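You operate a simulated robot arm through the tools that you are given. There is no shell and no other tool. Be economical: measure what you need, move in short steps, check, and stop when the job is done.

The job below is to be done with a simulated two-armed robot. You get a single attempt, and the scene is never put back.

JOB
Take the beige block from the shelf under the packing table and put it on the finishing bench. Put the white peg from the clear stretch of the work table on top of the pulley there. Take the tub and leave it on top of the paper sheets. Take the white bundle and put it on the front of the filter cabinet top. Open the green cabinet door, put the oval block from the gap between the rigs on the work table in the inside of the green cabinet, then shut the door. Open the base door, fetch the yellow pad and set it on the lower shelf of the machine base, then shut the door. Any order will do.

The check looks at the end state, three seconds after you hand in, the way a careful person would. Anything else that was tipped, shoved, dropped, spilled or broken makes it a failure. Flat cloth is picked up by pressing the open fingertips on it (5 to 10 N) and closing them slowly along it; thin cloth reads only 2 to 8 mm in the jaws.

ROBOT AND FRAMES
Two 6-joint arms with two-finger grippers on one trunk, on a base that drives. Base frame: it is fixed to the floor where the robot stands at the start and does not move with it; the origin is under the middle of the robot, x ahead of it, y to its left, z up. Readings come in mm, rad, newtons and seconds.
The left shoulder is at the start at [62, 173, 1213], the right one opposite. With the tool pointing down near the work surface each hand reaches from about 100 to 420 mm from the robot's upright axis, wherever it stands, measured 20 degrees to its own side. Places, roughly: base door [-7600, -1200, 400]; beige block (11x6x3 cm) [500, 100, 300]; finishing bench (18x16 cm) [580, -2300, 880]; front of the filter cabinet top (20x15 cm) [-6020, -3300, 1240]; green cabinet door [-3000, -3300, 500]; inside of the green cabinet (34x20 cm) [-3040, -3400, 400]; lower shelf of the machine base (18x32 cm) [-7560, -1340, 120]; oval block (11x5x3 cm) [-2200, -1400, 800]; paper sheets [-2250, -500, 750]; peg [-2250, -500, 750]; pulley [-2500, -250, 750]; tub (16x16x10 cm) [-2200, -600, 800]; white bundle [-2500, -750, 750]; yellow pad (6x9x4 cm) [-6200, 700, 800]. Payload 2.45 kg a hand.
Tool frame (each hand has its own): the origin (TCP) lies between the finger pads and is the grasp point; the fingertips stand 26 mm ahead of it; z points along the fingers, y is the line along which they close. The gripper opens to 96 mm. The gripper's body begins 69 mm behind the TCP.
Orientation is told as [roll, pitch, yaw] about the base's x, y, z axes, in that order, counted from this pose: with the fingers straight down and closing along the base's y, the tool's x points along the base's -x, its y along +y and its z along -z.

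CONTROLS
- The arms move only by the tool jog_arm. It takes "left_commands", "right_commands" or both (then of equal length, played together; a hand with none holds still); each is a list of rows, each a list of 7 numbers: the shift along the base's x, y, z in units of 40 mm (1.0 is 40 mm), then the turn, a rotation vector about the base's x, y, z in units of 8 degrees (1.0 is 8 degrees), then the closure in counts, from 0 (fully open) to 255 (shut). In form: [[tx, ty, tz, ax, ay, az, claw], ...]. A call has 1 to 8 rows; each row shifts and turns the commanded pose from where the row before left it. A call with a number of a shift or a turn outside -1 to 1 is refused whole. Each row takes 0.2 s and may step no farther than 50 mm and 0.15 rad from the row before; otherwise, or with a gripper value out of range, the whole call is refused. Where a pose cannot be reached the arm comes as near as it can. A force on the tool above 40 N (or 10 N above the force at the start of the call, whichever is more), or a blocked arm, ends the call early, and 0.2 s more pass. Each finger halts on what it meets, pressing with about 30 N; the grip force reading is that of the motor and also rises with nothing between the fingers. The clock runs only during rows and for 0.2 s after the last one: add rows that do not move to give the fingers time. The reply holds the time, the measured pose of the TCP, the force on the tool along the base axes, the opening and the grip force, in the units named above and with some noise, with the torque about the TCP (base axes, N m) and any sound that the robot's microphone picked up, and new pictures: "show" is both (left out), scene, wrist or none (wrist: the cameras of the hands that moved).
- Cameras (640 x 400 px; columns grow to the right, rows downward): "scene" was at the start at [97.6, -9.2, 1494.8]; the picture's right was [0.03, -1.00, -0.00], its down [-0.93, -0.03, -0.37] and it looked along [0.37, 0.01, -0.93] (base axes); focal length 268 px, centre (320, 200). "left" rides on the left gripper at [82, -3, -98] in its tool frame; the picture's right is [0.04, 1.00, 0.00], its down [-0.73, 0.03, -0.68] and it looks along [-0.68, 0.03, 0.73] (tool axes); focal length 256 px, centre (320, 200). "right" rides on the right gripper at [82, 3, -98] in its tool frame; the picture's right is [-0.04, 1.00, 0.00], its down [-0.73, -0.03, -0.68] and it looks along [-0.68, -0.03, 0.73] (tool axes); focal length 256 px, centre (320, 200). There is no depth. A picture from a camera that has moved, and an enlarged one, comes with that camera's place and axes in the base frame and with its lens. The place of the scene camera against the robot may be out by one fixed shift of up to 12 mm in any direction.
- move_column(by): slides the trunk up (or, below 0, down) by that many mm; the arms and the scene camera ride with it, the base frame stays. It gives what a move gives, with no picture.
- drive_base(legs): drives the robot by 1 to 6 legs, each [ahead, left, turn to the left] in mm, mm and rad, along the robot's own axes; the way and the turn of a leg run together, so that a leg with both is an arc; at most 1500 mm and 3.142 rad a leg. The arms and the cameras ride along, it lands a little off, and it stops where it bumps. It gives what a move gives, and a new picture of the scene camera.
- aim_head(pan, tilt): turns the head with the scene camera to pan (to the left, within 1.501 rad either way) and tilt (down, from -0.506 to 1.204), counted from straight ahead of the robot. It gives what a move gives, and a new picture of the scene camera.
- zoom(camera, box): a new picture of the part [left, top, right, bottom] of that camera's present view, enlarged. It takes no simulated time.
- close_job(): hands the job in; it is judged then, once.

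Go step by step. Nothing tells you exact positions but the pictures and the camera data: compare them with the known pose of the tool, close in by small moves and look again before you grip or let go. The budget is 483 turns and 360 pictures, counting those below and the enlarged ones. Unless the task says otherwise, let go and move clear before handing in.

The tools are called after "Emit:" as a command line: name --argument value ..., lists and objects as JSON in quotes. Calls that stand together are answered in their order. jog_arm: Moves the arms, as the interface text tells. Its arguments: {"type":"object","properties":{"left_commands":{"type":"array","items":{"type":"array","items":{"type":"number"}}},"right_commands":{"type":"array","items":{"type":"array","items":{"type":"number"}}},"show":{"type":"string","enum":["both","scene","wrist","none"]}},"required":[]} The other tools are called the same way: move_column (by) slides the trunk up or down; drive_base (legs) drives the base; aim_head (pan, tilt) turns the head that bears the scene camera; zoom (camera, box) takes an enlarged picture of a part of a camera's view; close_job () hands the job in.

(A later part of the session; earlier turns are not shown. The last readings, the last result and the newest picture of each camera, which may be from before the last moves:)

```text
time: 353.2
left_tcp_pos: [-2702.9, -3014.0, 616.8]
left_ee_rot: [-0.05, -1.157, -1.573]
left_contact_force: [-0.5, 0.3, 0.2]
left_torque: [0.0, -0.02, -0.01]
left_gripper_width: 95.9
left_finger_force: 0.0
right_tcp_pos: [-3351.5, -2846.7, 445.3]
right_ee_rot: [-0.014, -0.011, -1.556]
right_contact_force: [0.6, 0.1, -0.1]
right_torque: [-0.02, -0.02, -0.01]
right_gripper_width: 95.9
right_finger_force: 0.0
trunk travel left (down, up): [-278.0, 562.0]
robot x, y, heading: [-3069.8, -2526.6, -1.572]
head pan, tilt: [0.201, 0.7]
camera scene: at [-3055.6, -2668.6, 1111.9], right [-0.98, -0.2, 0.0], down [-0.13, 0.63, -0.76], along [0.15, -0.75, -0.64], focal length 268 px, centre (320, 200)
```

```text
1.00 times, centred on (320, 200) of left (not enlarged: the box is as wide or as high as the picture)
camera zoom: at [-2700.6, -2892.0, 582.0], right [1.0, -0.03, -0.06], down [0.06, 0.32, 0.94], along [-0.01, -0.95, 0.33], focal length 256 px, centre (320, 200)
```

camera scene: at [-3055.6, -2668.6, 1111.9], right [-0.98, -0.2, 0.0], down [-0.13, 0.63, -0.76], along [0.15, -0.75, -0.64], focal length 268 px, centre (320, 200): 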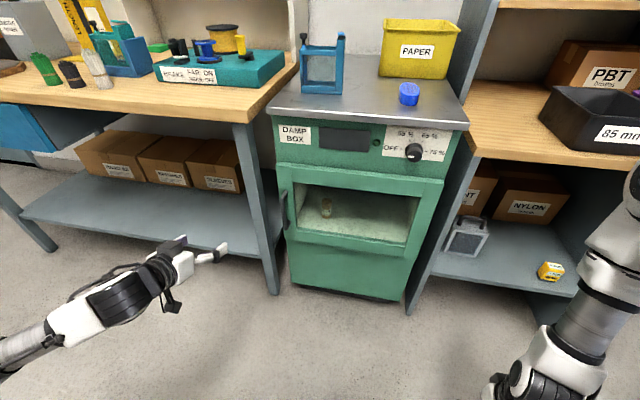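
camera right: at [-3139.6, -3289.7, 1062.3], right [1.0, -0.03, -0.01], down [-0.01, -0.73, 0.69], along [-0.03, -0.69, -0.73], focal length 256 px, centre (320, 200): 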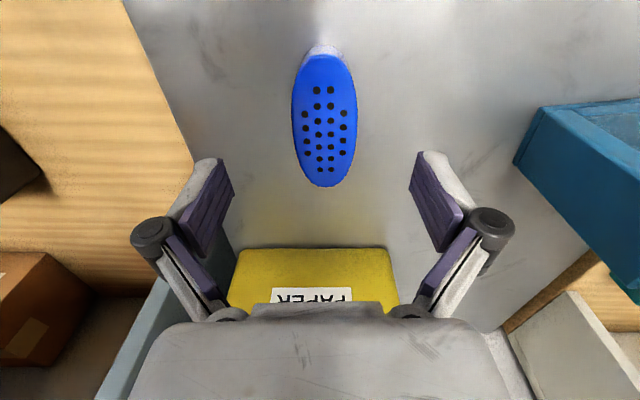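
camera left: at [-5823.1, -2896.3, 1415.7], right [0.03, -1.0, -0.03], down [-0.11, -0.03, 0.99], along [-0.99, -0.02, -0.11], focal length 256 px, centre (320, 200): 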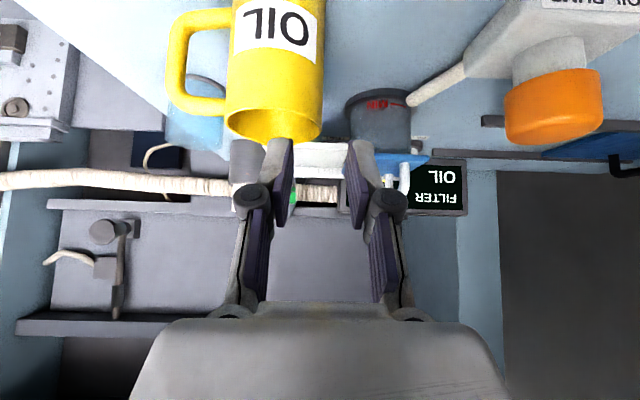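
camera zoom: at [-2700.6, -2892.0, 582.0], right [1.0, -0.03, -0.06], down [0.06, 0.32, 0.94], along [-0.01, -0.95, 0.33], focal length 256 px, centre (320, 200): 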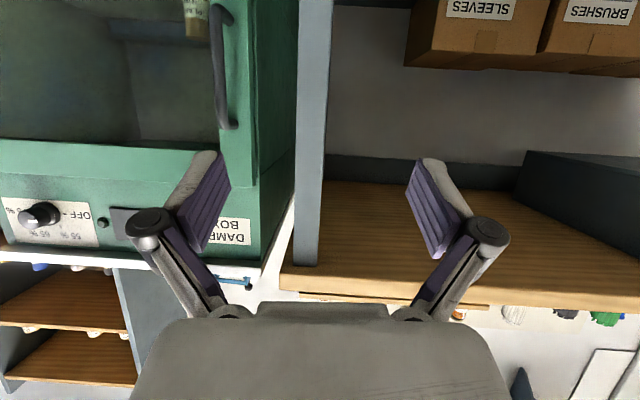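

The wrist is too close to the shoulder axis here. I'll back the base 150 mm and extend the left hand forward and down.

Emit:
drive_base --legs '[[-150, 0, 0]]'

Emit:
jog_arm --left_commands '[[-0.2, -0.8, -0.3, 0, 0, 0, 0], [-0.2, -0.8, -0.3, 0, 0, 0, 0], [-0.3, -0.8, -0.3, -0.5, 0, 0, 0], [-0.5, -0.6, -0.5, -0.5, 0, 0, 0], [-0.5, -0.2, -0.6, -0.5, 0, 0, 0], [-0.5, 0, -0.6, 0, 0, 0, 0], [-0.5, 0, -0.4, 0, 0, 0, 0]]' --show "scene"

```text
time: 354.6
left_tcp_pos: [-2704.4, -2862.0, 616.7]
left_ee_rot: [-0.049, -1.158, -1.571]
left_contact_force: [0.2, 0.6, -0.2]
left_torque: [0.0, 0.0, 0.0]
left_gripper_width: 96.1
left_finger_force: 0.0
right_tcp_pos: [-3352.0, -2693.3, 446.6]
right_ee_rot: [-0.015, -0.012, -1.556]
right_contact_force: [-0.4, 0.2, 0.0]
right_torque: [0.01, 0.0, 0.01]
right_gripper_width: 95.8
right_finger_force: 0.0
trunk travel left (down, up): [-278.0, 562.0]
robot x, y, heading: [-3071.1, -2375.9, -1.568]
head pan, tilt: [0.201, 0.7]
camera scene: at [-3055.6, -2516.4, 1112.0], right [-0.98, -0.2, 0.0], down [-0.13, 0.63, -0.77], along [0.15, -0.75, -0.64], focal length 268 px, centre (320, 200)
```

scene: 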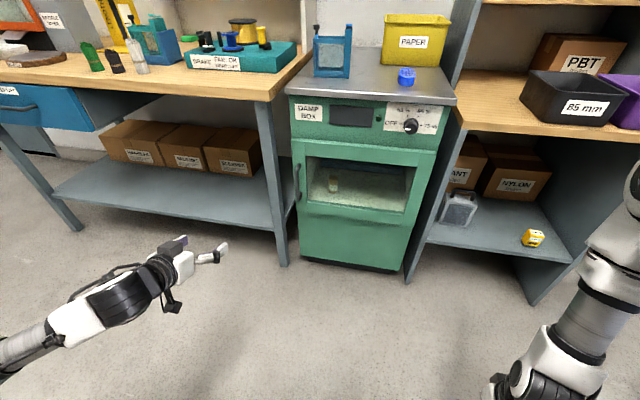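

```text
time: 356.2
left_tcp_pos: [-2709.2, -2922.6, 475.6]
left_ee_rot: [-0.103, -1.331, -1.588]
left_contact_force: [0.1, 0.2, -0.2]
left_torque: [0.0, 0.01, -0.01]
left_gripper_width: 96.0
left_finger_force: 0.0
left hand out of reach, approached as far as the arm can: row 1, 2, 3, 4, 5, 6, 7
right_tcp_pos: [-3351.9, -2694.5, 445.9]
right_ee_rot: [-0.015, -0.011, -1.557]
right_contact_force: [-0.2, 0.2, 0.0]
right_torque: [-0.03, 0.01, 0.01]
right_gripper_width: 95.9
right_finger_force: 0.2
trunk travel left (down, up): [-278.0, 562.0]
robot x, y, heading: [-3081.1, -2377.9, -1.573]
head pan, tilt: [0.201, 0.7]
camera scene: at [-3055.6, -2517.1, 1111.9], right [-0.98, -0.2, 0.0], down [-0.13, 0.63, -0.76], along [0.15, -0.75, -0.64], focal length 268 px, centre (320, 200)
```

scene: 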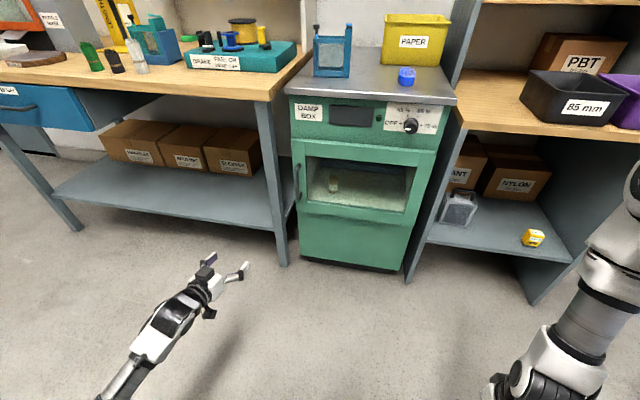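

The left arm is in the elbow-low branch. I'll recover it the way I did the right arm: tool vertical and up to mid height.

Emit:
jog_arm --left_commands '[[0, 0.3, 0.5, 1, 0, 0, 0], [0, 0.3, 0.5, 1, 0, 0, 0], [0, 0.3, 0.5, 1, 0, 0, 0], [0, 0, 0.5, 1, 0, 0, 0], [0, 0, 0.5, 1, 0, 0, 0], [0, 0, 0.5, 1, 0, 0, 0], [0, 0, 0.5, 1, 0, 0, 0], [0, 0, 0.5, 1, 0, 0, 0]]' --show "none"

Emit:
jog_arm --left_commands '[[0, 0, 0.6, 0.8, 0, 0, 0], [0, 0, 0.8, 0.8, 0, 0, 0], [0, 0, 0.8, 0, 0, 0, 0], [0, 0, 0.8, 0, 0, 0, 0]]' --show "scene"

```text
time: 358.0
left_tcp_pos: [-2675.7, -2833.2, 628.8]
left_ee_rot: [-0.104, -0.219, -1.575]
left_contact_force: [-0.3, -0.2, -0.4]
left_torque: [-0.04, 0.0, 0.0]
left_gripper_width: 95.9
left_finger_force: 0.1
left hand out of reach, approached as far as the arm can: row 1, 2, 3, 4, 5
right_tcp_pos: [-3352.4, -2693.3, 445.2]
right_ee_rot: [-0.014, -0.011, -1.556]
right_contact_force: [-0.6, 0.2, 1.2]
right_torque: [0.0, -0.01, -0.03]
right_gripper_width: 96.1
right_finger_force: 0.1
trunk travel left (down, up): [-278.0, 562.0]
robot x, y, heading: [-3070.8, -2374.4, -1.569]
head pan, tilt: [0.201, 0.7]
```

```text
time: 359.0
left_tcp_pos: [-2675.6, -2833.1, 750.8]
left_ee_rot: [-0.107, 0.005, -1.574]
left_contact_force: [-0.1, 0.4, 0.2]
left_torque: [-0.02, -0.02, 0.0]
left_gripper_width: 95.6
left_finger_force: 0.0
right_tcp_pos: [-3351.5, -2693.7, 446.5]
right_ee_rot: [-0.014, -0.012, -1.556]
right_contact_force: [-0.8, -0.6, 0.1]
right_torque: [0.04, 0.0, 0.0]
right_gripper_width: 96.1
right_finger_force: 0.0
trunk travel left (down, up): [-278.0, 562.0]
robot x, y, heading: [-3074.4, -2379.0, -1.568]
head pan, tilt: [0.201, 0.7]
camera scene: at [-3056.1, -2516.8, 1111.9], right [-0.98, -0.2, 0.0], down [-0.13, 0.63, -0.77], along [0.15, -0.75, -0.64], focal length 268 px, centre (320, 200)
```

scene: 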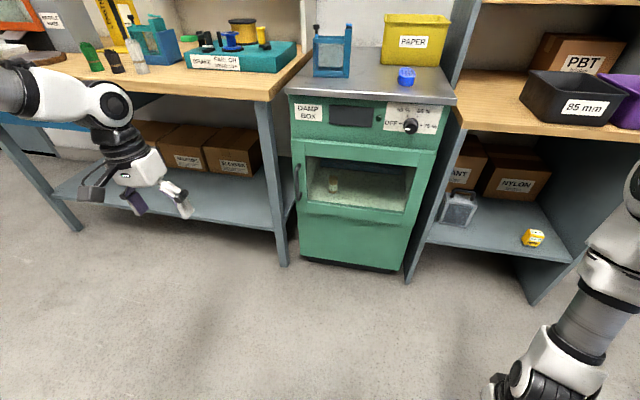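

Emit:
jog_arm --left_commands '[[-0.6, 0.1, -0.6, 0, 0, 0, 0], [-0.6, 0.1, -0.8, 0, 0, 0, 0], [-0.6, 0.1, -0.8, 0, 0, 0, 0], [-0.6, 0.1, -0.8, 0.4, 0, 0, 0], [-0.6, 0.1, -0.8, 0.4, 0, 0, 0], [-0.6, 0.1, -0.8, 0, 0, 0, 0], [0, 0, -0.8, 0, 0, 0, 0]]' --show "none"

Emit:
jog_arm --left_commands '[[0, -0.2, -0.5, -1, 0, 0, 0], [0, -0.2, -0.5, -1, 0, 0, 0], [0, -0.3, -0.4, -1, 0, 0, 0], [0, -0.4, -0.3, -1, 0, 0, 0], [0, -0.4, -0.2, -1, 0, 0, 0], [0, -0.4, -0.1, -1, 0, 0, 0]]' --show "scene"

```text
time: 360.6
left_tcp_pos: [-2817.4, -2809.2, 533.8]
left_ee_rot: [-0.106, 0.117, -1.573]
left_contact_force: [1.2, 0.0, -0.2]
left_torque: [0.01, 0.04, 0.0]
left_gripper_width: 95.9
left_finger_force: 0.0
right_tcp_pos: [-3352.2, -2693.4, 444.1]
right_ee_rot: [-0.016, -0.011, -1.555]
right_contact_force: [-0.1, 0.6, 0.2]
right_torque: [0.0, -0.02, -0.01]
right_gripper_width: 95.9
right_finger_force: 0.1
trunk travel left (down, up): [-278.0, 562.0]
robot x, y, heading: [-3074.2, -2379.5, -1.571]
head pan, tilt: [0.201, 0.7]
```

```text
time: 362.0
left_tcp_pos: [-2817.5, -2885.5, 453.6]
left_ee_rot: [-0.106, -0.723, -1.575]
left_contact_force: [-0.3, 0.9, 0.6]
left_torque: [0.0, 0.0, 0.0]
left_gripper_width: 96.0
left_finger_force: 0.0
right_tcp_pos: [-3351.7, -2693.9, 445.1]
right_ee_rot: [-0.016, -0.011, -1.557]
right_contact_force: [0.4, 0.2, 0.1]
right_torque: [-0.06, 0.01, 0.01]
right_gripper_width: 96.0
right_finger_force: 0.0
trunk travel left (down, up): [-278.0, 562.0]
robot x, y, heading: [-3072.7, -2379.2, -1.569]
head pan, tilt: [0.201, 0.7]
camera scene: at [-3055.5, -2517.3, 1111.9], right [-0.98, -0.2, 0.0], down [-0.13, 0.63, -0.76], along [0.15, -0.75, -0.64], focal length 268 px, centre (320, 200)
```

scene: 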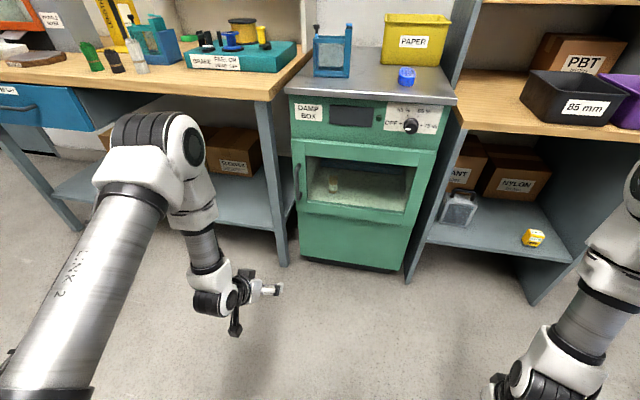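

Emit:
jog_arm --left_commands '[[0, -0.3, 0.1, 0, -0.57, 0.5, 0], [0, -0.5, 0.2, -1, 0, 0, 0], [0, -0.5, 0.2, -1, 0, 0, 0], [0, -0.5, 0.3, -1, 0, 0, 0], [0, -0.5, 0.3, -1, 0, 0, 0], [0, -0.3, 0, -0.6, 0, 0, 0]]' --show "both"

```text
time: 363.4
left_tcp_pos: [-2816.4, -2990.5, 498.4]
left_ee_rot: [0.011, -1.366, -1.585]
left_contact_force: [-0.6, -0.4, 0.0]
left_torque: [0.05, 0.01, -0.04]
left_gripper_width: 96.0
left_finger_force: 0.0
right_tcp_pos: [-3352.4, -2693.3, 446.5]
right_ee_rot: [-0.014, -0.012, -1.557]
right_contact_force: [0.2, 0.3, -0.9]
right_torque: [0.0, -0.01, -0.02]
right_gripper_width: 96.0
right_finger_force: 0.1
trunk travel left (down, up): [-278.0, 562.0]
robot x, y, heading: [-3078.6, -2378.3, -1.574]
head pan, tilt: [0.201, 0.7]
camera scene: at [-3055.6, -2517.3, 1111.9], right [-0.98, -0.2, 0.0], down [-0.13, 0.63, -0.76], along [0.15, -0.75, -0.64], focal length 268 px, centre (320, 200)
camera left: at [-2819.5, -2878.2, 438.5], right [1.0, 0.01, -0.04], down [0.03, 0.51, 0.86], along [0.02, -0.86, 0.51], focal length 256 px, centre (320, 200)
```

scene: 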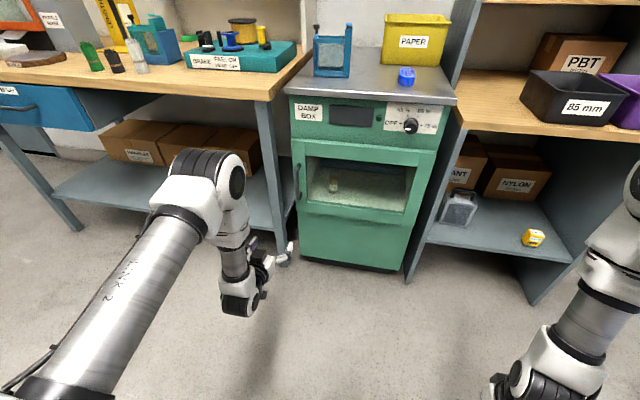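
left: 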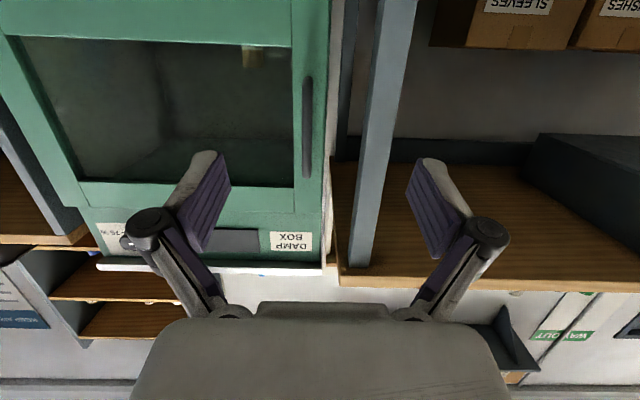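

The view is good: the handle bar is at x≈-2834, z 473–621. I'll align with it and approach.

Emit:
jog_arm --left_commands '[[-0.4, 0, 0.6, 0, 0, 0, 0], [0, 0, 0.5, 0, 0, 0, 0]]' --show "none"

Emit:
drive_base --legs '[[180, 0, 0]]'

Emit:
zoom --camera "left" --box '[0, 0, 640, 400]'

```text
time: 364.0
left_tcp_pos: [-2834.0, -2989.3, 541.3]
left_ee_rot: [0.017, -1.362, -1.583]
left_contact_force: [0.9, -0.6, 0.0]
left_torque: [0.0, -0.02, 0.0]
left_gripper_width: 95.8
left_finger_force: 0.0
right_tcp_pos: [-3352.2, -2694.1, 445.2]
right_ee_rot: [-0.016, -0.01, -1.557]
right_contact_force: [0.1, 0.0, 0.1]
right_torque: [0.03, 0.01, -0.02]
right_gripper_width: 96.1
right_finger_force: 0.1
trunk travel left (down, up): [-278.0, 562.0]
robot x, y, heading: [-3071.0, -2375.3, -1.564]
head pan, tilt: [0.201, 0.7]
```

```text
time: 365.5
left_tcp_pos: [-2833.0, -3171.0, 541.2]
left_ee_rot: [0.013, -1.364, -1.583]
left_contact_force: [0.2, -0.9, -0.3]
left_torque: [-0.02, -0.01, 0.0]
left_gripper_width: 95.9
left_finger_force: 0.0
right_tcp_pos: [-3351.8, -2876.2, 445.1]
right_ee_rot: [-0.014, -0.009, -1.556]
right_contact_force: [1.1, 0.2, 0.5]
right_torque: [-0.01, 0.01, 0.03]
right_gripper_width: 96.1
right_finger_force: 0.1
trunk travel left (down, up): [-278.0, 562.0]
robot x, y, heading: [-3076.3, -2561.6, -1.568]
head pan, tilt: [0.201, 0.7]
camera scene: at [-3055.4, -2699.5, 1111.7], right [-0.98, -0.2, 0.0], down [-0.13, 0.63, -0.76], along [0.15, -0.75, -0.64], focal length 268 px, centre (320, 200)
```

scene: 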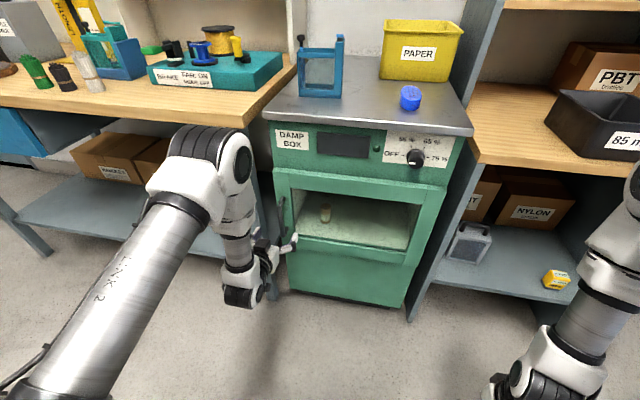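

```text
1.00 times, centred on (320, 200) of left (not enlarged: the box is as wide or as high as the picture)
camera zoom: at [-2835.3, -3059.1, 482.5], right [1.0, 0.01, -0.04], down [0.03, 0.51, 0.86], along [0.03, -0.86, 0.51], focal length 256 px, centre (320, 200)
```

zoom: 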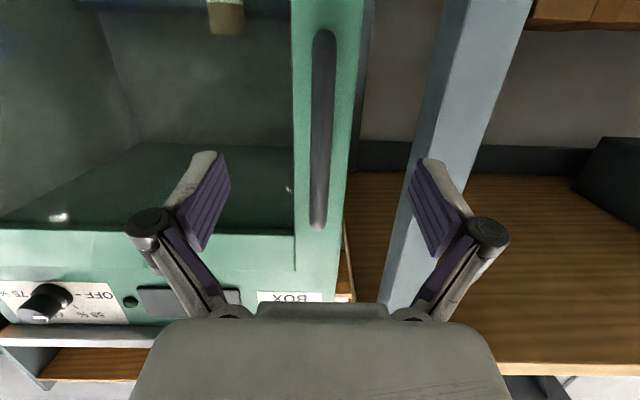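

The bar is centred at y≈-3243. I'll part-close to 50 mm and move forward the last 72 mm.

Emit:
jog_arm --left_commands '[[0, 0, 0, 0, 0, 0, 122], [0, -0.6, 0, 0, 0, 0, 122], [0, -0.6, 0, 0, 0, 0, 122], [0, -0.55, 0, 0, 0, 0, 122]]' --show "both"

```text
time: 366.5
left_tcp_pos: [-2830.3, -3241.7, 543.0]
left_ee_rot: [0.013, -1.362, -1.585]
left_contact_force: [1.0, 0.6, -0.4]
left_torque: [0.01, 0.0, 0.02]
left_gripper_width: 50.1
left_finger_force: 0.0
right_tcp_pos: [-3350.9, -2876.7, 445.6]
right_ee_rot: [-0.014, -0.008, -1.554]
right_contact_force: [-0.2, 0.3, 0.3]
right_torque: [0.02, 0.01, 0.0]
right_gripper_width: 96.1
right_finger_force: 0.0
trunk travel left (down, up): [-278.0, 562.0]
robot x, y, heading: [-3074.4, -2555.5, -1.566]
head pan, tilt: [0.201, 0.7]
camera scene: at [-3055.3, -2698.9, 1111.9], right [-0.98, -0.2, 0.0], down [-0.13, 0.63, -0.76], along [0.15, -0.75, -0.64], focal length 268 px, centre (320, 200)
camera left: at [-2833.6, -3129.6, 483.5], right [1.0, 0.01, -0.04], down [0.03, 0.51, 0.86], along [0.03, -0.86, 0.51], focal length 256 px, centre (320, 200)
```

scene: 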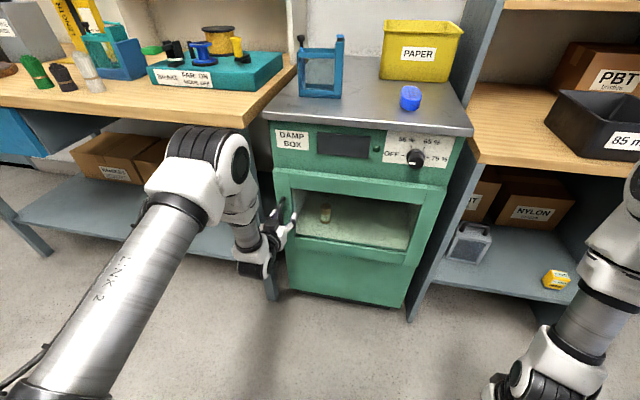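
left: 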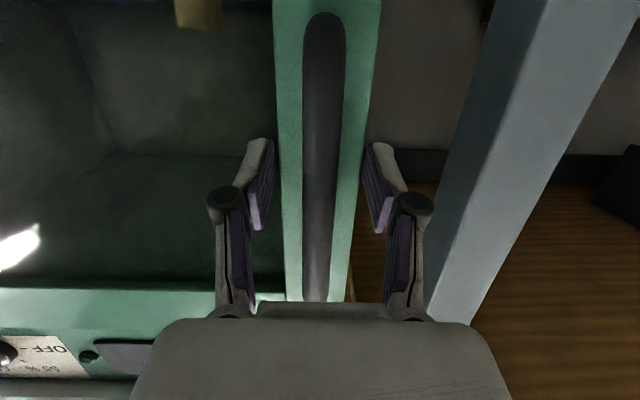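

The bar lies between the pads. I'll close.

Emit:
jog_arm --left_commands '[[0, 0, 0, 0, 0, 0, 190], [0, 0, 0, 0, 0, 0, 255], [0, 0, 0, 0, 0, 0, 255]]' --show "none"

```text
time: 367.3
left_tcp_pos: [-2830.0, -3242.5, 542.1]
left_ee_rot: [0.011, -1.364, -1.58]
left_contact_force: [1.4, -0.1, 2.4]
left_torque: [0.45, 0.27, 0.3]
left_gripper_width: 45.9
left_finger_force: 44.9
right_tcp_pos: [-3352.0, -2875.1, 445.2]
right_ee_rot: [-0.015, -0.009, -1.556]
right_contact_force: [0.1, -0.3, 0.4]
right_torque: [-0.02, 0.03, -0.03]
right_gripper_width: 95.9
right_finger_force: 0.0
trunk travel left (down, up): [-278.0, 562.0]
robot x, y, heading: [-3076.3, -2557.2, -1.572]
head pan, tilt: [0.201, 0.7]
```

The fingertips caught the door stile (46 mm). I'll open, back off 16 mm, and close on the bar only.

Emit:
jog_arm --left_commands '[[0, 0, 0, 0, 0, 0, 100], [0, 0.4, 0, 0, 0, 0, 100], [0, 0, 0, 0, 0, 0, 200], [0, 0, 0, 0, 0, 0, 255], [0, 0, 0, 0, 0, 0, 255]]' --show "wrist"

```text
time: 368.5
left_tcp_pos: [-2832.4, -3225.0, 542.4]
left_ee_rot: [0.014, -1.364, -1.586]
left_contact_force: [-6.0, 0.2, -1.1]
left_torque: [-0.5, 0.21, 0.0]
left_gripper_width: 12.4
left_finger_force: 39.6
right_tcp_pos: [-3351.6, -2874.7, 445.0]
right_ee_rot: [-0.015, -0.01, -1.555]
right_contact_force: [0.5, 0.2, -0.4]
right_torque: [0.0, 0.0, 0.02]
right_gripper_width: 96.4
right_finger_force: 0.0
trunk travel left (down, up): [-278.0, 562.0]
robot x, y, heading: [-3074.2, -2560.2, -1.571]
head pan, tilt: [0.201, 0.7]
camera left: at [-2834.2, -3113.2, 483.3], right [1.0, 0.01, -0.04], down [0.03, 0.51, 0.86], along [0.02, -0.86, 0.51], focal length 256 px, centre (320, 200)
```

left: 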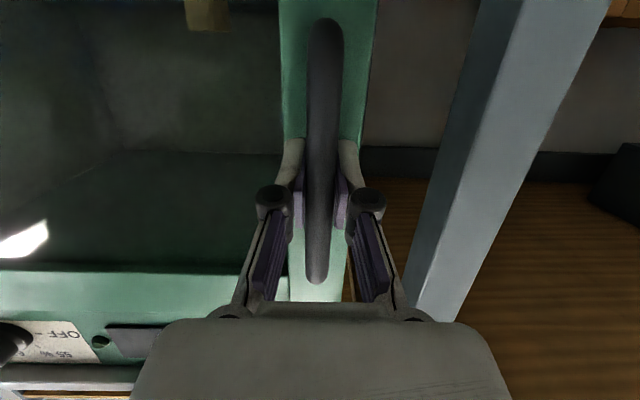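

I have the bar. I'll pull the door along its arc by driving the base in small chords.

Emit:
drive_base --legs '[[-62, -12, 0]]'

```text
time: 369.5
left_tcp_pos: [-2845.3, -3163.1, 541.9]
left_ee_rot: [0.018, -1.362, -1.589]
left_contact_force: [-13.2, -4.2, -2.1]
left_torque: [-0.45, 0.36, -0.03]
left_gripper_width: 11.9
left_finger_force: 39.2
right_tcp_pos: [-3363.2, -2814.7, 444.5]
right_ee_rot: [-0.014, -0.012, -1.556]
right_contact_force: [1.0, -0.3, 0.0]
right_torque: [-0.01, 0.01, -0.01]
right_gripper_width: 95.8
right_finger_force: 0.0
trunk travel left (down, up): [-278.0, 562.0]
robot x, y, heading: [-3087.6, -2495.8, -1.569]
head pan, tilt: [0.201, 0.7]
camera scene: at [-3068.4, -2636.5, 1111.8], right [-0.98, -0.2, 0.0], down [-0.13, 0.63, -0.76], along [0.15, -0.75, -0.64], focal length 268 px, centre (320, 200)
```

scene: 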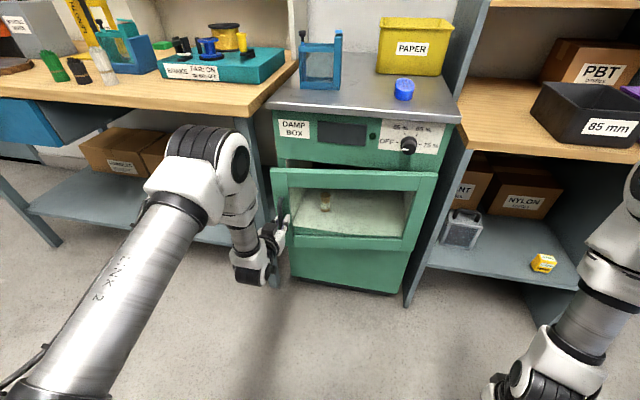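

The door is opening. Continuing along the arc.

Emit:
drive_base --legs '[[-55, -26, 0], [-50, -30, 0]]'

Emit:
drive_base --legs '[[-46, -36, 0], [-40, -40, 0]]'

```text
time: 370.7
left_tcp_pos: [-2865.4, -3103.8, 541.5]
left_ee_rot: [0.004, -1.361, -1.564]
left_contact_force: [1.1, 0.4, 3.6]
left_torque: [0.72, 0.18, 0.06]
left_gripper_width: 12.5
left_finger_force: 38.9
right_tcp_pos: [-3388.4, -2757.3, 444.8]
right_ee_rot: [-0.015, -0.012, -1.55]
right_contact_force: [0.2, -0.4, -1.0]
right_torque: [0.01, 0.02, -0.02]
right_gripper_width: 95.8
right_finger_force: 0.0
trunk travel left (down, up): [-278.0, 562.0]
robot x, y, heading: [-3112.9, -2440.7, -1.564]
head pan, tilt: [0.201, 0.7]
stopped in leg 2: the force on the tool passed its limit at 44 N (the readings are from after the stop); the commanded pose is now the measured one
camera scene: at [-3093.1, -2578.8, 1112.0], right [-0.98, -0.2, 0.0], down [-0.13, 0.63, -0.77], along [0.16, -0.75, -0.64], focal length 268 px, centre (320, 200)
```

scene: 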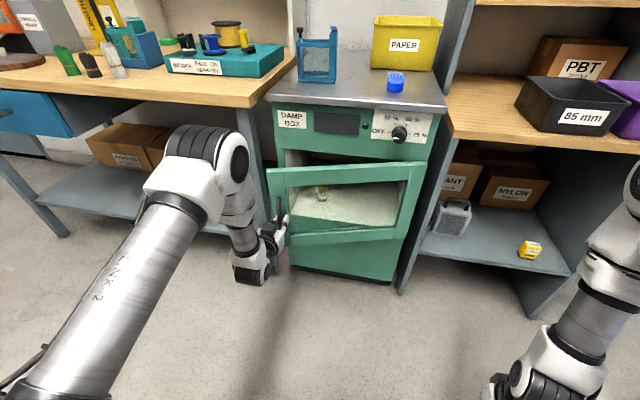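

```text
time: 371.6
left_tcp_pos: [-2879.2, -3074.9, 541.7]
left_ee_rot: [-0.004, -1.362, -1.539]
left_contact_force: [1.4, 0.7, 6.2]
left_torque: [0.72, 0.16, 0.07]
left_gripper_width: 12.4
left_finger_force: 39.0
right_tcp_pos: [-3408.9, -2730.8, 445.0]
right_ee_rot: [-0.016, -0.013, -1.546]
right_contact_force: [0.4, 0.2, 0.7]
right_torque: [-0.03, 0.0, 0.02]
right_gripper_width: 96.1
right_finger_force: 0.0
trunk travel left (down, up): [-278.0, 562.0]
robot x, y, heading: [-3130.5, -2412.3, -1.557]
head pan, tilt: [0.201, 0.7]
stopped in leg 1: the force on the tool passed its limit at 46 N (the readings are from after the stop); the commanded pose is now the measured one
camera scene: at [-3113.0, -2551.9, 1112.0], right [-0.98, -0.21, 0.0], down [-0.13, 0.63, -0.77], along [0.16, -0.75, -0.64], focal length 268 px, centre (320, 200)
```

scene: 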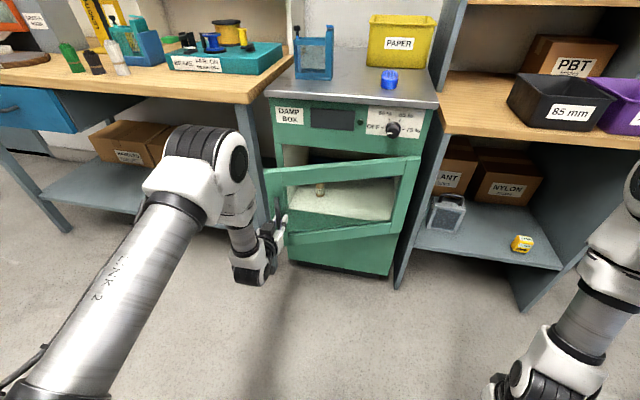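

The door is about 28° open. I'll release the bar, move the closed fingers round the free edge, and push from inside by driving right.

Emit:
jog_arm --left_commands '[[0, 0, 0, 0, 0, 0, 100], [0, 0, 0, 0, 0, 0, 100], [0, 0.8, 0, 0, 0, 0, 100], [0, 0.8, 0, 0, 0, 0, 255], [0, 0.4, 0, 0, 0, 0, 255], [0.8, 0, 0, 0, 0, 0, 255], [0.8, 0, 0, 0, 0, 0, 255], [0.6, 0, 0, 0, 0, 0, 255]]' --show "both"

```text
time: 373.4
left_tcp_pos: [-2791.2, -2994.4, 540.3]
left_ee_rot: [-0.003, -1.357, -1.542]
left_contact_force: [-0.3, -0.3, -1.4]
left_torque: [0.0, 0.03, 0.0]
left_gripper_width: 0.0
left_finger_force: 28.4
right_tcp_pos: [-3407.9, -2731.9, 445.7]
right_ee_rot: [-0.016, -0.01, -1.547]
right_contact_force: [-0.8, -0.1, -0.4]
right_torque: [0.03, 0.01, -0.01]
right_gripper_width: 96.0
right_finger_force: 0.1
trunk travel left (down, up): [-278.0, 562.0]
robot x, y, heading: [-3136.5, -2412.7, -1.565]
head pan, tilt: [0.201, 0.7]
camera scene: at [-3112.8, -2552.4, 1111.9], right [-0.98, -0.21, 0.0], down [-0.13, 0.63, -0.76], along [0.16, -0.75, -0.64], focal length 268 px, centre (320, 200)
camera left: at [-2797.0, -2881.1, 481.4], right [1.0, 0.03, -0.04], down [0.02, 0.51, 0.86], along [0.05, -0.86, 0.51], focal length 256 px, centre (320, 200)
```

scene: 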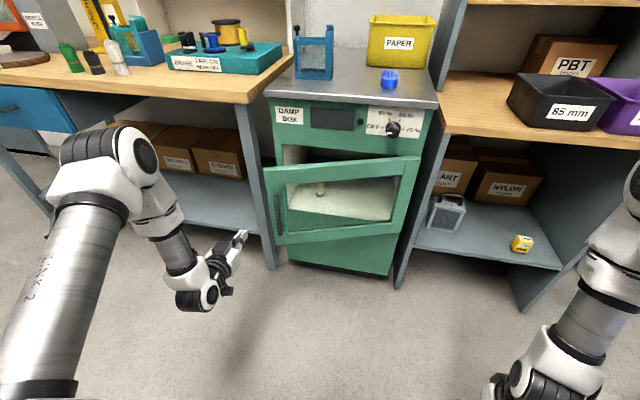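
left: 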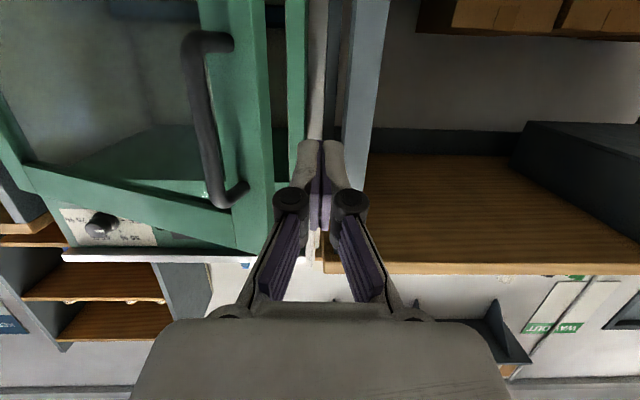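

Emit:
drive_base --legs '[[140, 0, 0]]'

Emit:
drive_base --legs '[[0, -120, 0]]'

```text
time: 374.8
left_tcp_pos: [-2790.2, -3132.9, 540.6]
left_ee_rot: [-0.005, -1.358, -1.538]
left_contact_force: [-0.1, 0.7, -1.0]
left_torque: [-0.02, 0.01, 0.0]
left_gripper_width: 0.0
left_finger_force: 28.5
right_tcp_pos: [-3406.1, -2873.0, 444.1]
right_ee_rot: [-0.014, -0.01, -1.547]
right_contact_force: [0.6, 0.0, 0.5]
right_torque: [0.02, -0.01, 0.02]
right_gripper_width: 96.0
right_finger_force: 0.0
trunk travel left (down, up): [-278.0, 562.0]
robot x, y, heading: [-3132.9, -2558.0, -1.562]
head pan, tilt: [0.201, 0.7]
camera scene: at [-3111.6, -2693.1, 1111.7], right [-0.98, -0.21, 0.0], down [-0.14, 0.63, -0.76], along [0.16, -0.75, -0.64], focal length 268 px, centre (320, 200)
```

scene: 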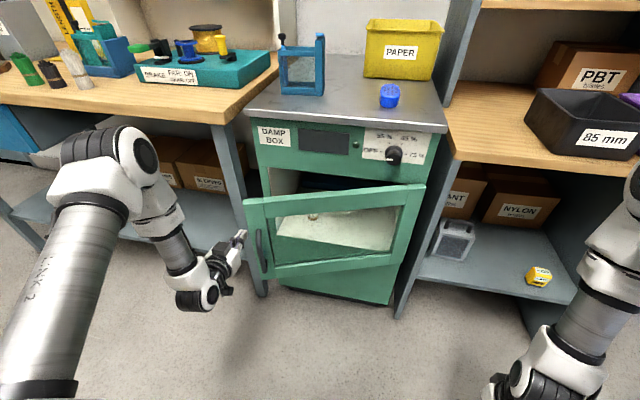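

```text
time: 375.7
left_tcp_pos: [-2815.4, -3131.2, 538.7]
left_ee_rot: [0.004, -1.356, -1.517]
left_contact_force: [-0.1, 0.8, 1.0]
left_torque: [0.02, -0.01, 0.02]
left_gripper_width: 0.1
left_finger_force: 28.6
right_tcp_pos: [-3440.1, -2873.0, 446.3]
right_ee_rot: [-0.016, -0.01, -1.545]
right_contact_force: [-0.7, -0.5, 0.3]
right_torque: [0.0, 0.03, 0.01]
right_gripper_width: 96.1
right_finger_force: 0.2
trunk travel left (down, up): [-278.0, 562.0]
robot x, y, heading: [-3164.3, -2554.6, -1.559]
head pan, tilt: [0.201, 0.7]
stopped in leg 1: the force on the tool passed its limit at 104 N (the readings are from after the stop); the commanded pose is now the measured one
camera scene: at [-3145.9, -2692.6, 1112.0], right [-0.98, -0.21, 0.0], down [-0.14, 0.63, -0.76], along [0.16, -0.75, -0.64], focal length 268 px, centre (320, 200)
```

scene: 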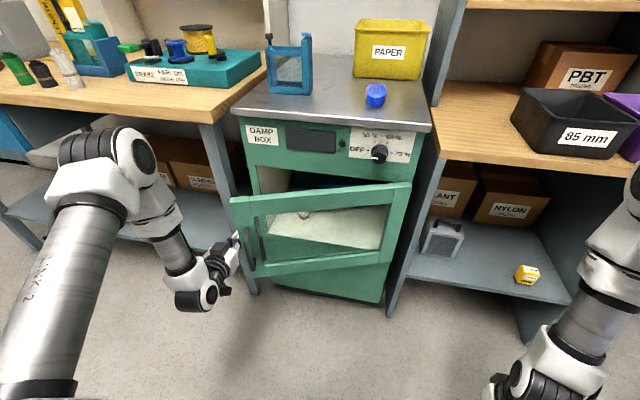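

The gripper body jammed on the door's edge. I'll back off, yaw the tool about 57° inward so the fingers can hook behind the door, and try again.

Emit:
drive_base --legs '[[0, 40, 0], [-160, 80, 0]]'

Emit:
jog_arm --left_commands '[[-0.4, 0, 0, 0, 0, -1, 255], [-0.6, 0, 0, 0, 0, -1, 255], [-0.6, 0, 0, 0, 0, -1, 255], [-0.6, 0, 0, 0, 0, -1, 255], [-0.6, 0, 0, 0, 0, -1, 255], [-0.6, 0, 0, 0, 0, -1, 255], [-0.6, 0, 0, 0, 0, -1, 255]]' --show "both"

```text
time: 377.7
left_tcp_pos: [-2698.1, -2971.6, 539.7]
left_ee_rot: [0.003, -1.358, -1.517]
left_contact_force: [0.7, 0.2, 0.1]
left_torque: [-0.03, -0.02, 0.0]
left_gripper_width: 0.1
left_finger_force: 28.6
right_tcp_pos: [-3321.1, -2712.5, 446.0]
right_ee_rot: [-0.016, -0.011, -1.544]
right_contact_force: [0.6, -0.6, 0.2]
right_torque: [-0.03, 0.01, 0.02]
right_gripper_width: 96.0
right_finger_force: 0.1
trunk travel left (down, up): [-278.0, 562.0]
robot x, y, heading: [-3046.3, -2392.5, -1.56]
head pan, tilt: [0.201, 0.7]
camera scene: at [-3027.7, -2532.6, 1112.0], right [-0.98, -0.21, 0.0], down [-0.14, 0.63, -0.77], along [0.16, -0.75, -0.64], focal length 268 px, centre (320, 200)
```

scene: 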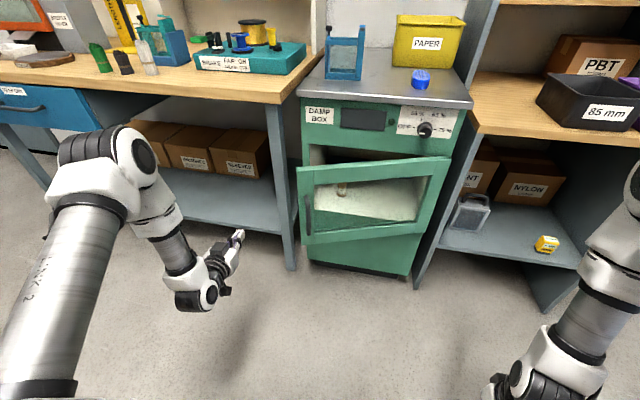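

```text
time: 379.3
left_tcp_pos: [-2858.3, -2973.4, 539.5]
left_ee_rot: [0.003, -1.354, -2.495]
left_contact_force: [-0.6, 0.1, 0.0]
left_torque: [-0.02, -0.02, 0.01]
left_gripper_width: 0.0
left_finger_force: 28.6
right_tcp_pos: [-3321.6, -2714.2, 444.6]
right_ee_rot: [-0.015, -0.011, -1.545]
right_contact_force: [-1.0, -0.4, 0.1]
right_torque: [0.02, -0.02, 0.02]
right_gripper_width: 96.1
right_finger_force: 0.0
trunk travel left (down, up): [-278.0, 562.0]
robot x, y, heading: [-3049.8, -2393.6, -1.557]
head pan, tilt: [0.201, 0.7]
camera scene: at [-3028.2, -2533.3, 1111.9], right [-0.98, -0.21, 0.0], down [-0.14, 0.63, -0.76], along [0.16, -0.75, -0.64], focal length 268 px, centre (320, 200)
camera left: at [-2768.7, -2902.0, 480.7], right [0.61, -0.79, -0.04], down [0.42, 0.28, 0.86], along [-0.67, -0.54, 0.51], focal length 256 px, centre (320, 200)
```

scene: 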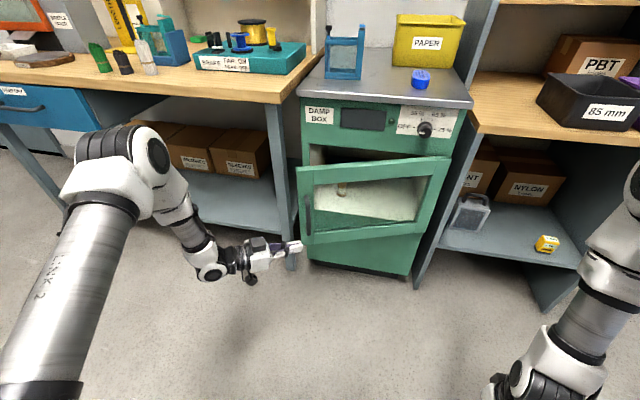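
left: 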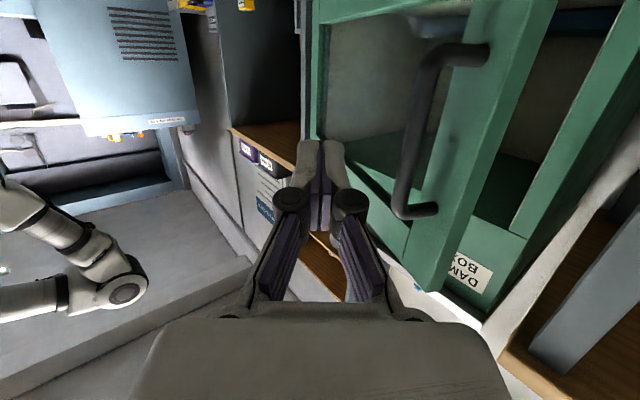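

The fingers can now hook behind. Using base moves, I'll go left around the free edge, then ahead, then right behind the door.

Emit:
drive_base --legs '[[0, 85, 0], [185, 0, 0]]'

Emit:
zoom --camera "left" --box '[0, 0, 640, 400]'

```text
time: 381.5
left_tcp_pos: [-2767.4, -3153.3, 538.0]
left_ee_rot: [0.0, -1.355, -2.488]
left_contact_force: [0.7, 0.3, -0.2]
left_torque: [0.02, 0.01, -0.02]
left_gripper_width: 0.0
left_finger_force: 28.3
right_tcp_pos: [-3232.4, -2894.2, 444.4]
right_ee_rot: [-0.016, -0.01, -1.54]
right_contact_force: [-1.1, 0.3, -0.5]
right_torque: [0.05, 0.02, -0.01]
right_gripper_width: 96.2
right_finger_force: 0.1
trunk travel left (down, up): [-278.0, 562.0]
robot x, y, heading: [-2960.1, -2573.0, -1.553]
head pan, tilt: [0.201, 0.7]
camera scene: at [-2939.7, -2715.1, 1111.7], right [-0.98, -0.21, 0.0], down [-0.14, 0.63, -0.76], along [0.16, -0.75, -0.64], focal length 268 px, centre (320, 200)
```

scene: 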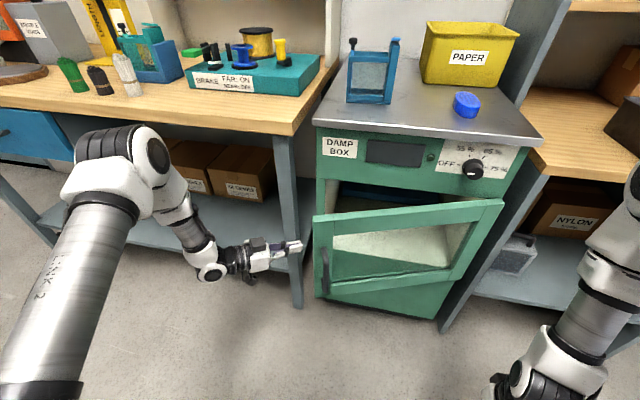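

```text
1.00 times, centred on (320, 200) of left (not enlarged: the box is as wide or as high as the picture)
camera zoom: at [-2679.1, -3082.5, 480.3], right [0.62, -0.79, -0.04], down [0.42, 0.29, 0.86], along [-0.67, -0.55, 0.51], focal length 256 px, centre (320, 200)
```

zoom: 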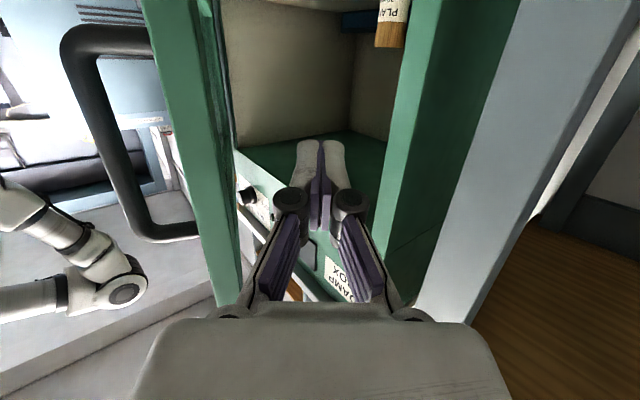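

The hand is positioned behind the door plane. I'll move right 95 so the tips are behind the door, then pull back along the arc.

Emit:
drive_base --legs '[[0, -95, 0], [-60, 0, 0]]'

Emit:
drive_base --legs '[[-70, -25, 0], [-60, -50, 0]]'

```text
time: 383.1
left_tcp_pos: [-2862.0, -3093.5, 539.1]
left_ee_rot: [0.007, -1.358, -2.49]
left_contact_force: [-0.2, 0.4, 0.7]
left_torque: [0.03, -0.03, 0.01]
left_gripper_width: 0.4
left_finger_force: 28.6
right_tcp_pos: [-3327.1, -2836.1, 446.0]
right_ee_rot: [-0.015, -0.012, -1.54]
right_contact_force: [-0.6, 0.3, -0.5]
right_torque: [0.01, 0.0, 0.02]
right_gripper_width: 95.9
right_finger_force: 0.0
trunk travel left (down, up): [-278.0, 562.0]
robot x, y, heading: [-3051.0, -2516.0, -1.554]
head pan, tilt: [0.201, 0.7]
camera scene: at [-3034.3, -2654.7, 1112.1], right [-0.98, -0.22, 0.0], down [-0.14, 0.63, -0.77], along [0.17, -0.75, -0.64], focal length 268 px, centre (320, 200)
```

scene: 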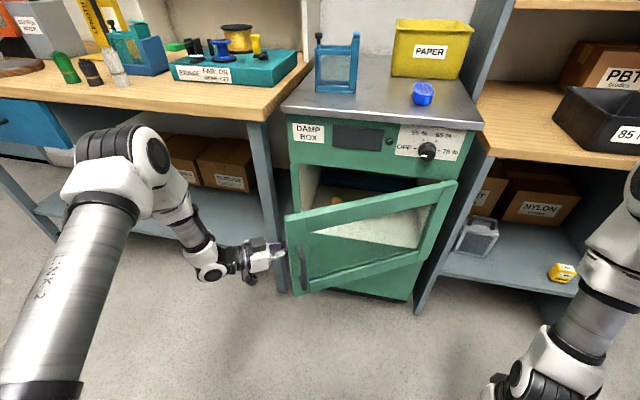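

```text
time: 384.8
left_tcp_pos: [-2938.7, -2968.3, 539.6]
left_ee_rot: [0.009, -1.356, -2.491]
left_contact_force: [0.5, 0.5, -0.6]
left_torque: [0.03, 0.02, 0.0]
left_gripper_width: 0.1
left_finger_force: 28.7
right_tcp_pos: [-3403.5, -2709.3, 445.7]
right_ee_rot: [-0.016, -0.01, -1.541]
right_contact_force: [0.5, -0.1, 0.0]
right_torque: [0.0, 0.01, 0.01]
right_gripper_width: 96.0
right_finger_force: 0.0
trunk travel left (down, up): [-278.0, 562.0]
robot x, y, heading: [-3134.5, -2390.1, -1.555]
head pan, tilt: [0.201, 0.7]
camera scene: at [-3111.5, -2528.6, 1112.0], right [-0.98, -0.22, 0.0], down [-0.14, 0.63, -0.77], along [0.17, -0.75, -0.64], focal length 268 px, centre (320, 200)
```

scene: 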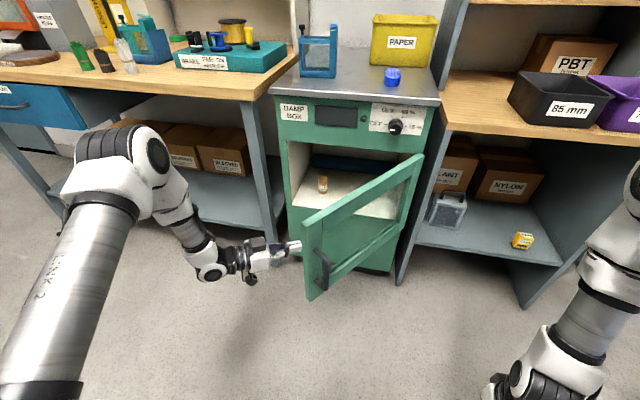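

It works beautifully. Now I'll push on to the right to swing it past 90°.

Emit:
drive_base --legs '[[0, -190, 0], [0, -190, 0]]'

```text
time: 387.5
left_tcp_pos: [-3317.8, -2974.2, 539.9]
left_ee_rot: [0.007, -1.357, -2.487]
left_contact_force: [-0.5, -0.7, 0.4]
left_torque: [-0.03, 0.01, 0.01]
left_gripper_width: 0.3
left_finger_force: 28.8
right_tcp_pos: [-3784.7, -2718.0, 445.7]
right_ee_rot: [-0.014, -0.011, -1.537]
right_contact_force: [-0.2, -0.4, 0.3]
right_torque: [-0.01, 0.01, -0.01]
right_gripper_width: 96.3
right_finger_force: 0.2
trunk travel left (down, up): [-278.0, 562.0]
robot x, y, heading: [-3512.6, -2397.3, -1.552]
head pan, tilt: [0.201, 0.7]
camera scene: at [-3492.0, -2536.0, 1111.9], right [-0.98, -0.22, 0.0], down [-0.14, 0.63, -0.76], along [0.17, -0.75, -0.64], focal length 268 px, centre (320, 200)
```

scene: 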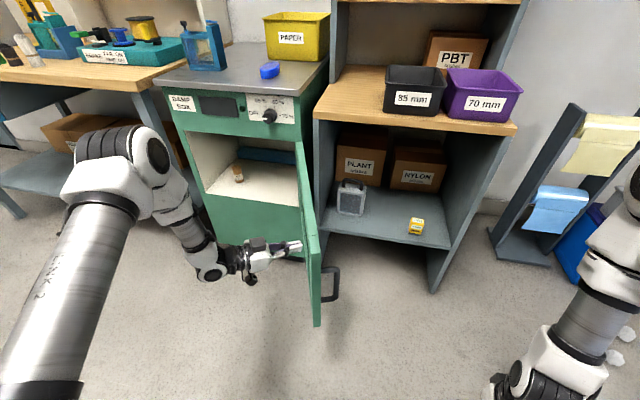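

The door is open past 90° and the interior floor is around z≈400. I'll back away, move left, and restore the left tool's yaw.

Emit:
drive_base --legs '[[0, 40, 0], [-120, 0, 0], [0, 600, 0]]'

Emit:
jog_arm --left_commands '[[0.2, 0.2, 0, 0, 0, 1, 255], [0.2, 0.2, 0, 0, 0, 1, 255], [0.2, 0.2, 0, 0, 0, 1, 255], [0.2, 0.2, 0, 0, 0, 1, 255], [0.2, 0, 0, 0, 0, 1, 255], [0.2, 0, 0, 0, 0, 1, 255], [0.2, 0, 0, 0, 0, 0.6, 255]]' --show "none"

Emit:
jog_arm --left_commands '[[0, 0.3, -0.2, 1, 0, 0, 0], [0, 0.3, -0.2, 1, 0, 0, 0], [0, 0.4, -0.2, 1, 0, 0, 0], [0, 0.4, 0, 1, 0, 0, 0], [0, 0.4, 0, 1, 0, 0, 0], [0, 0.4, 0.2, 1, 0, 0, 0]]' --show "scene"

```text
time: 392.2
left_tcp_pos: [-2679.0, -2847.8, 539.4]
left_ee_rot: [0.004, -1.357, -2.492]
left_contact_force: [0.6, 0.6, -0.1]
left_torque: [-0.01, 0.03, -0.01]
left_gripper_width: 0.0
left_finger_force: 28.4
right_tcp_pos: [-3142.7, -2589.5, 445.3]
right_ee_rot: [-0.016, -0.01, -1.545]
right_contact_force: [0.0, 0.1, 0.3]
right_torque: [0.03, -0.01, 0.01]
right_gripper_width: 95.9
right_finger_force: 0.0
trunk travel left (down, up): [-278.0, 562.0]
robot x, y, heading: [-2869.6, -2267.8, -1.56]
head pan, tilt: [0.201, 0.7]
camera scene: at [-2849.5, -2409.3, 1111.9], right [-0.98, -0.21, 0.0], down [-0.14, 0.63, -0.76], along [0.16, -0.75, -0.64], focal length 268 px, centre (320, 200)
```

scene: 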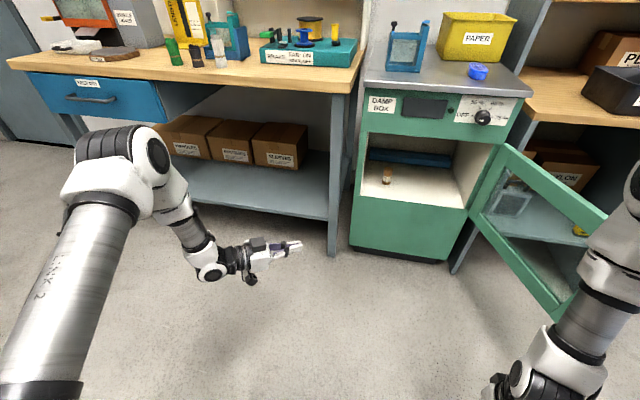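

```text
time: 393.8
left_tcp_pos: [-2622.2, -2815.7, 539.8]
left_ee_rot: [0.006, -1.357, -1.569]
left_contact_force: [-0.3, -0.6, 0.3]
left_torque: [0.0, -0.01, 0.02]
left_gripper_width: 0.0
left_finger_force: 28.2
right_tcp_pos: [-3143.2, -2588.9, 445.1]
right_ee_rot: [-0.017, -0.01, -1.542]
right_contact_force: [-0.4, -0.5, 0.8]
right_torque: [0.03, 0.02, -0.02]
right_gripper_width: 96.1
right_finger_force: 0.1
trunk travel left (down, up): [-278.0, 562.0]
robot x, y, heading: [-2869.6, -2272.1, -1.556]
head pan, tilt: [0.201, 0.7]
```

```text
time: 395.2
left_tcp_pos: [-2623.2, -2727.8, 523.5]
left_ee_rot: [0.004, -0.516, -1.571]
left_contact_force: [-0.1, -0.3, 0.8]
left_torque: [0.01, 0.01, 0.02]
left_gripper_width: 96.1
left_finger_force: 0.1
right_tcp_pos: [-3142.8, -2589.1, 445.5]
right_ee_rot: [-0.016, -0.011, -1.544]
right_contact_force: [-0.5, 0.2, 0.3]
right_torque: [-0.02, 0.01, -0.04]
right_gripper_width: 95.9
right_finger_force: 0.1
trunk travel left (down, up): [-278.0, 562.0]
robot x, y, heading: [-2870.6, -2266.7, -1.557]
head pan, tilt: [0.201, 0.7]
camera scene: at [-2849.9, -2408.9, 1111.9], right [-0.98, -0.21, 0.0], down [-0.14, 0.63, -0.77], along [0.16, -0.75, -0.64], focal length 268 px, centre (320, 200)
```

scene: 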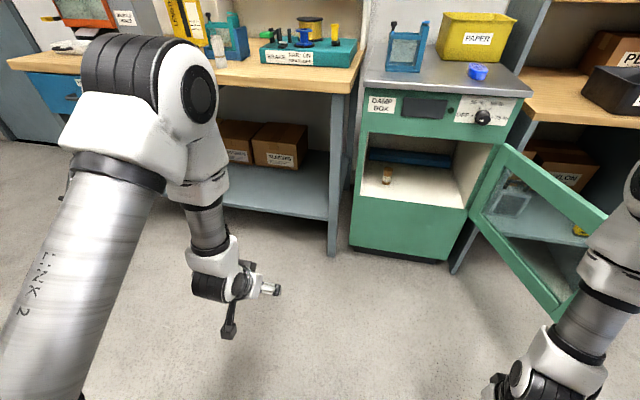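

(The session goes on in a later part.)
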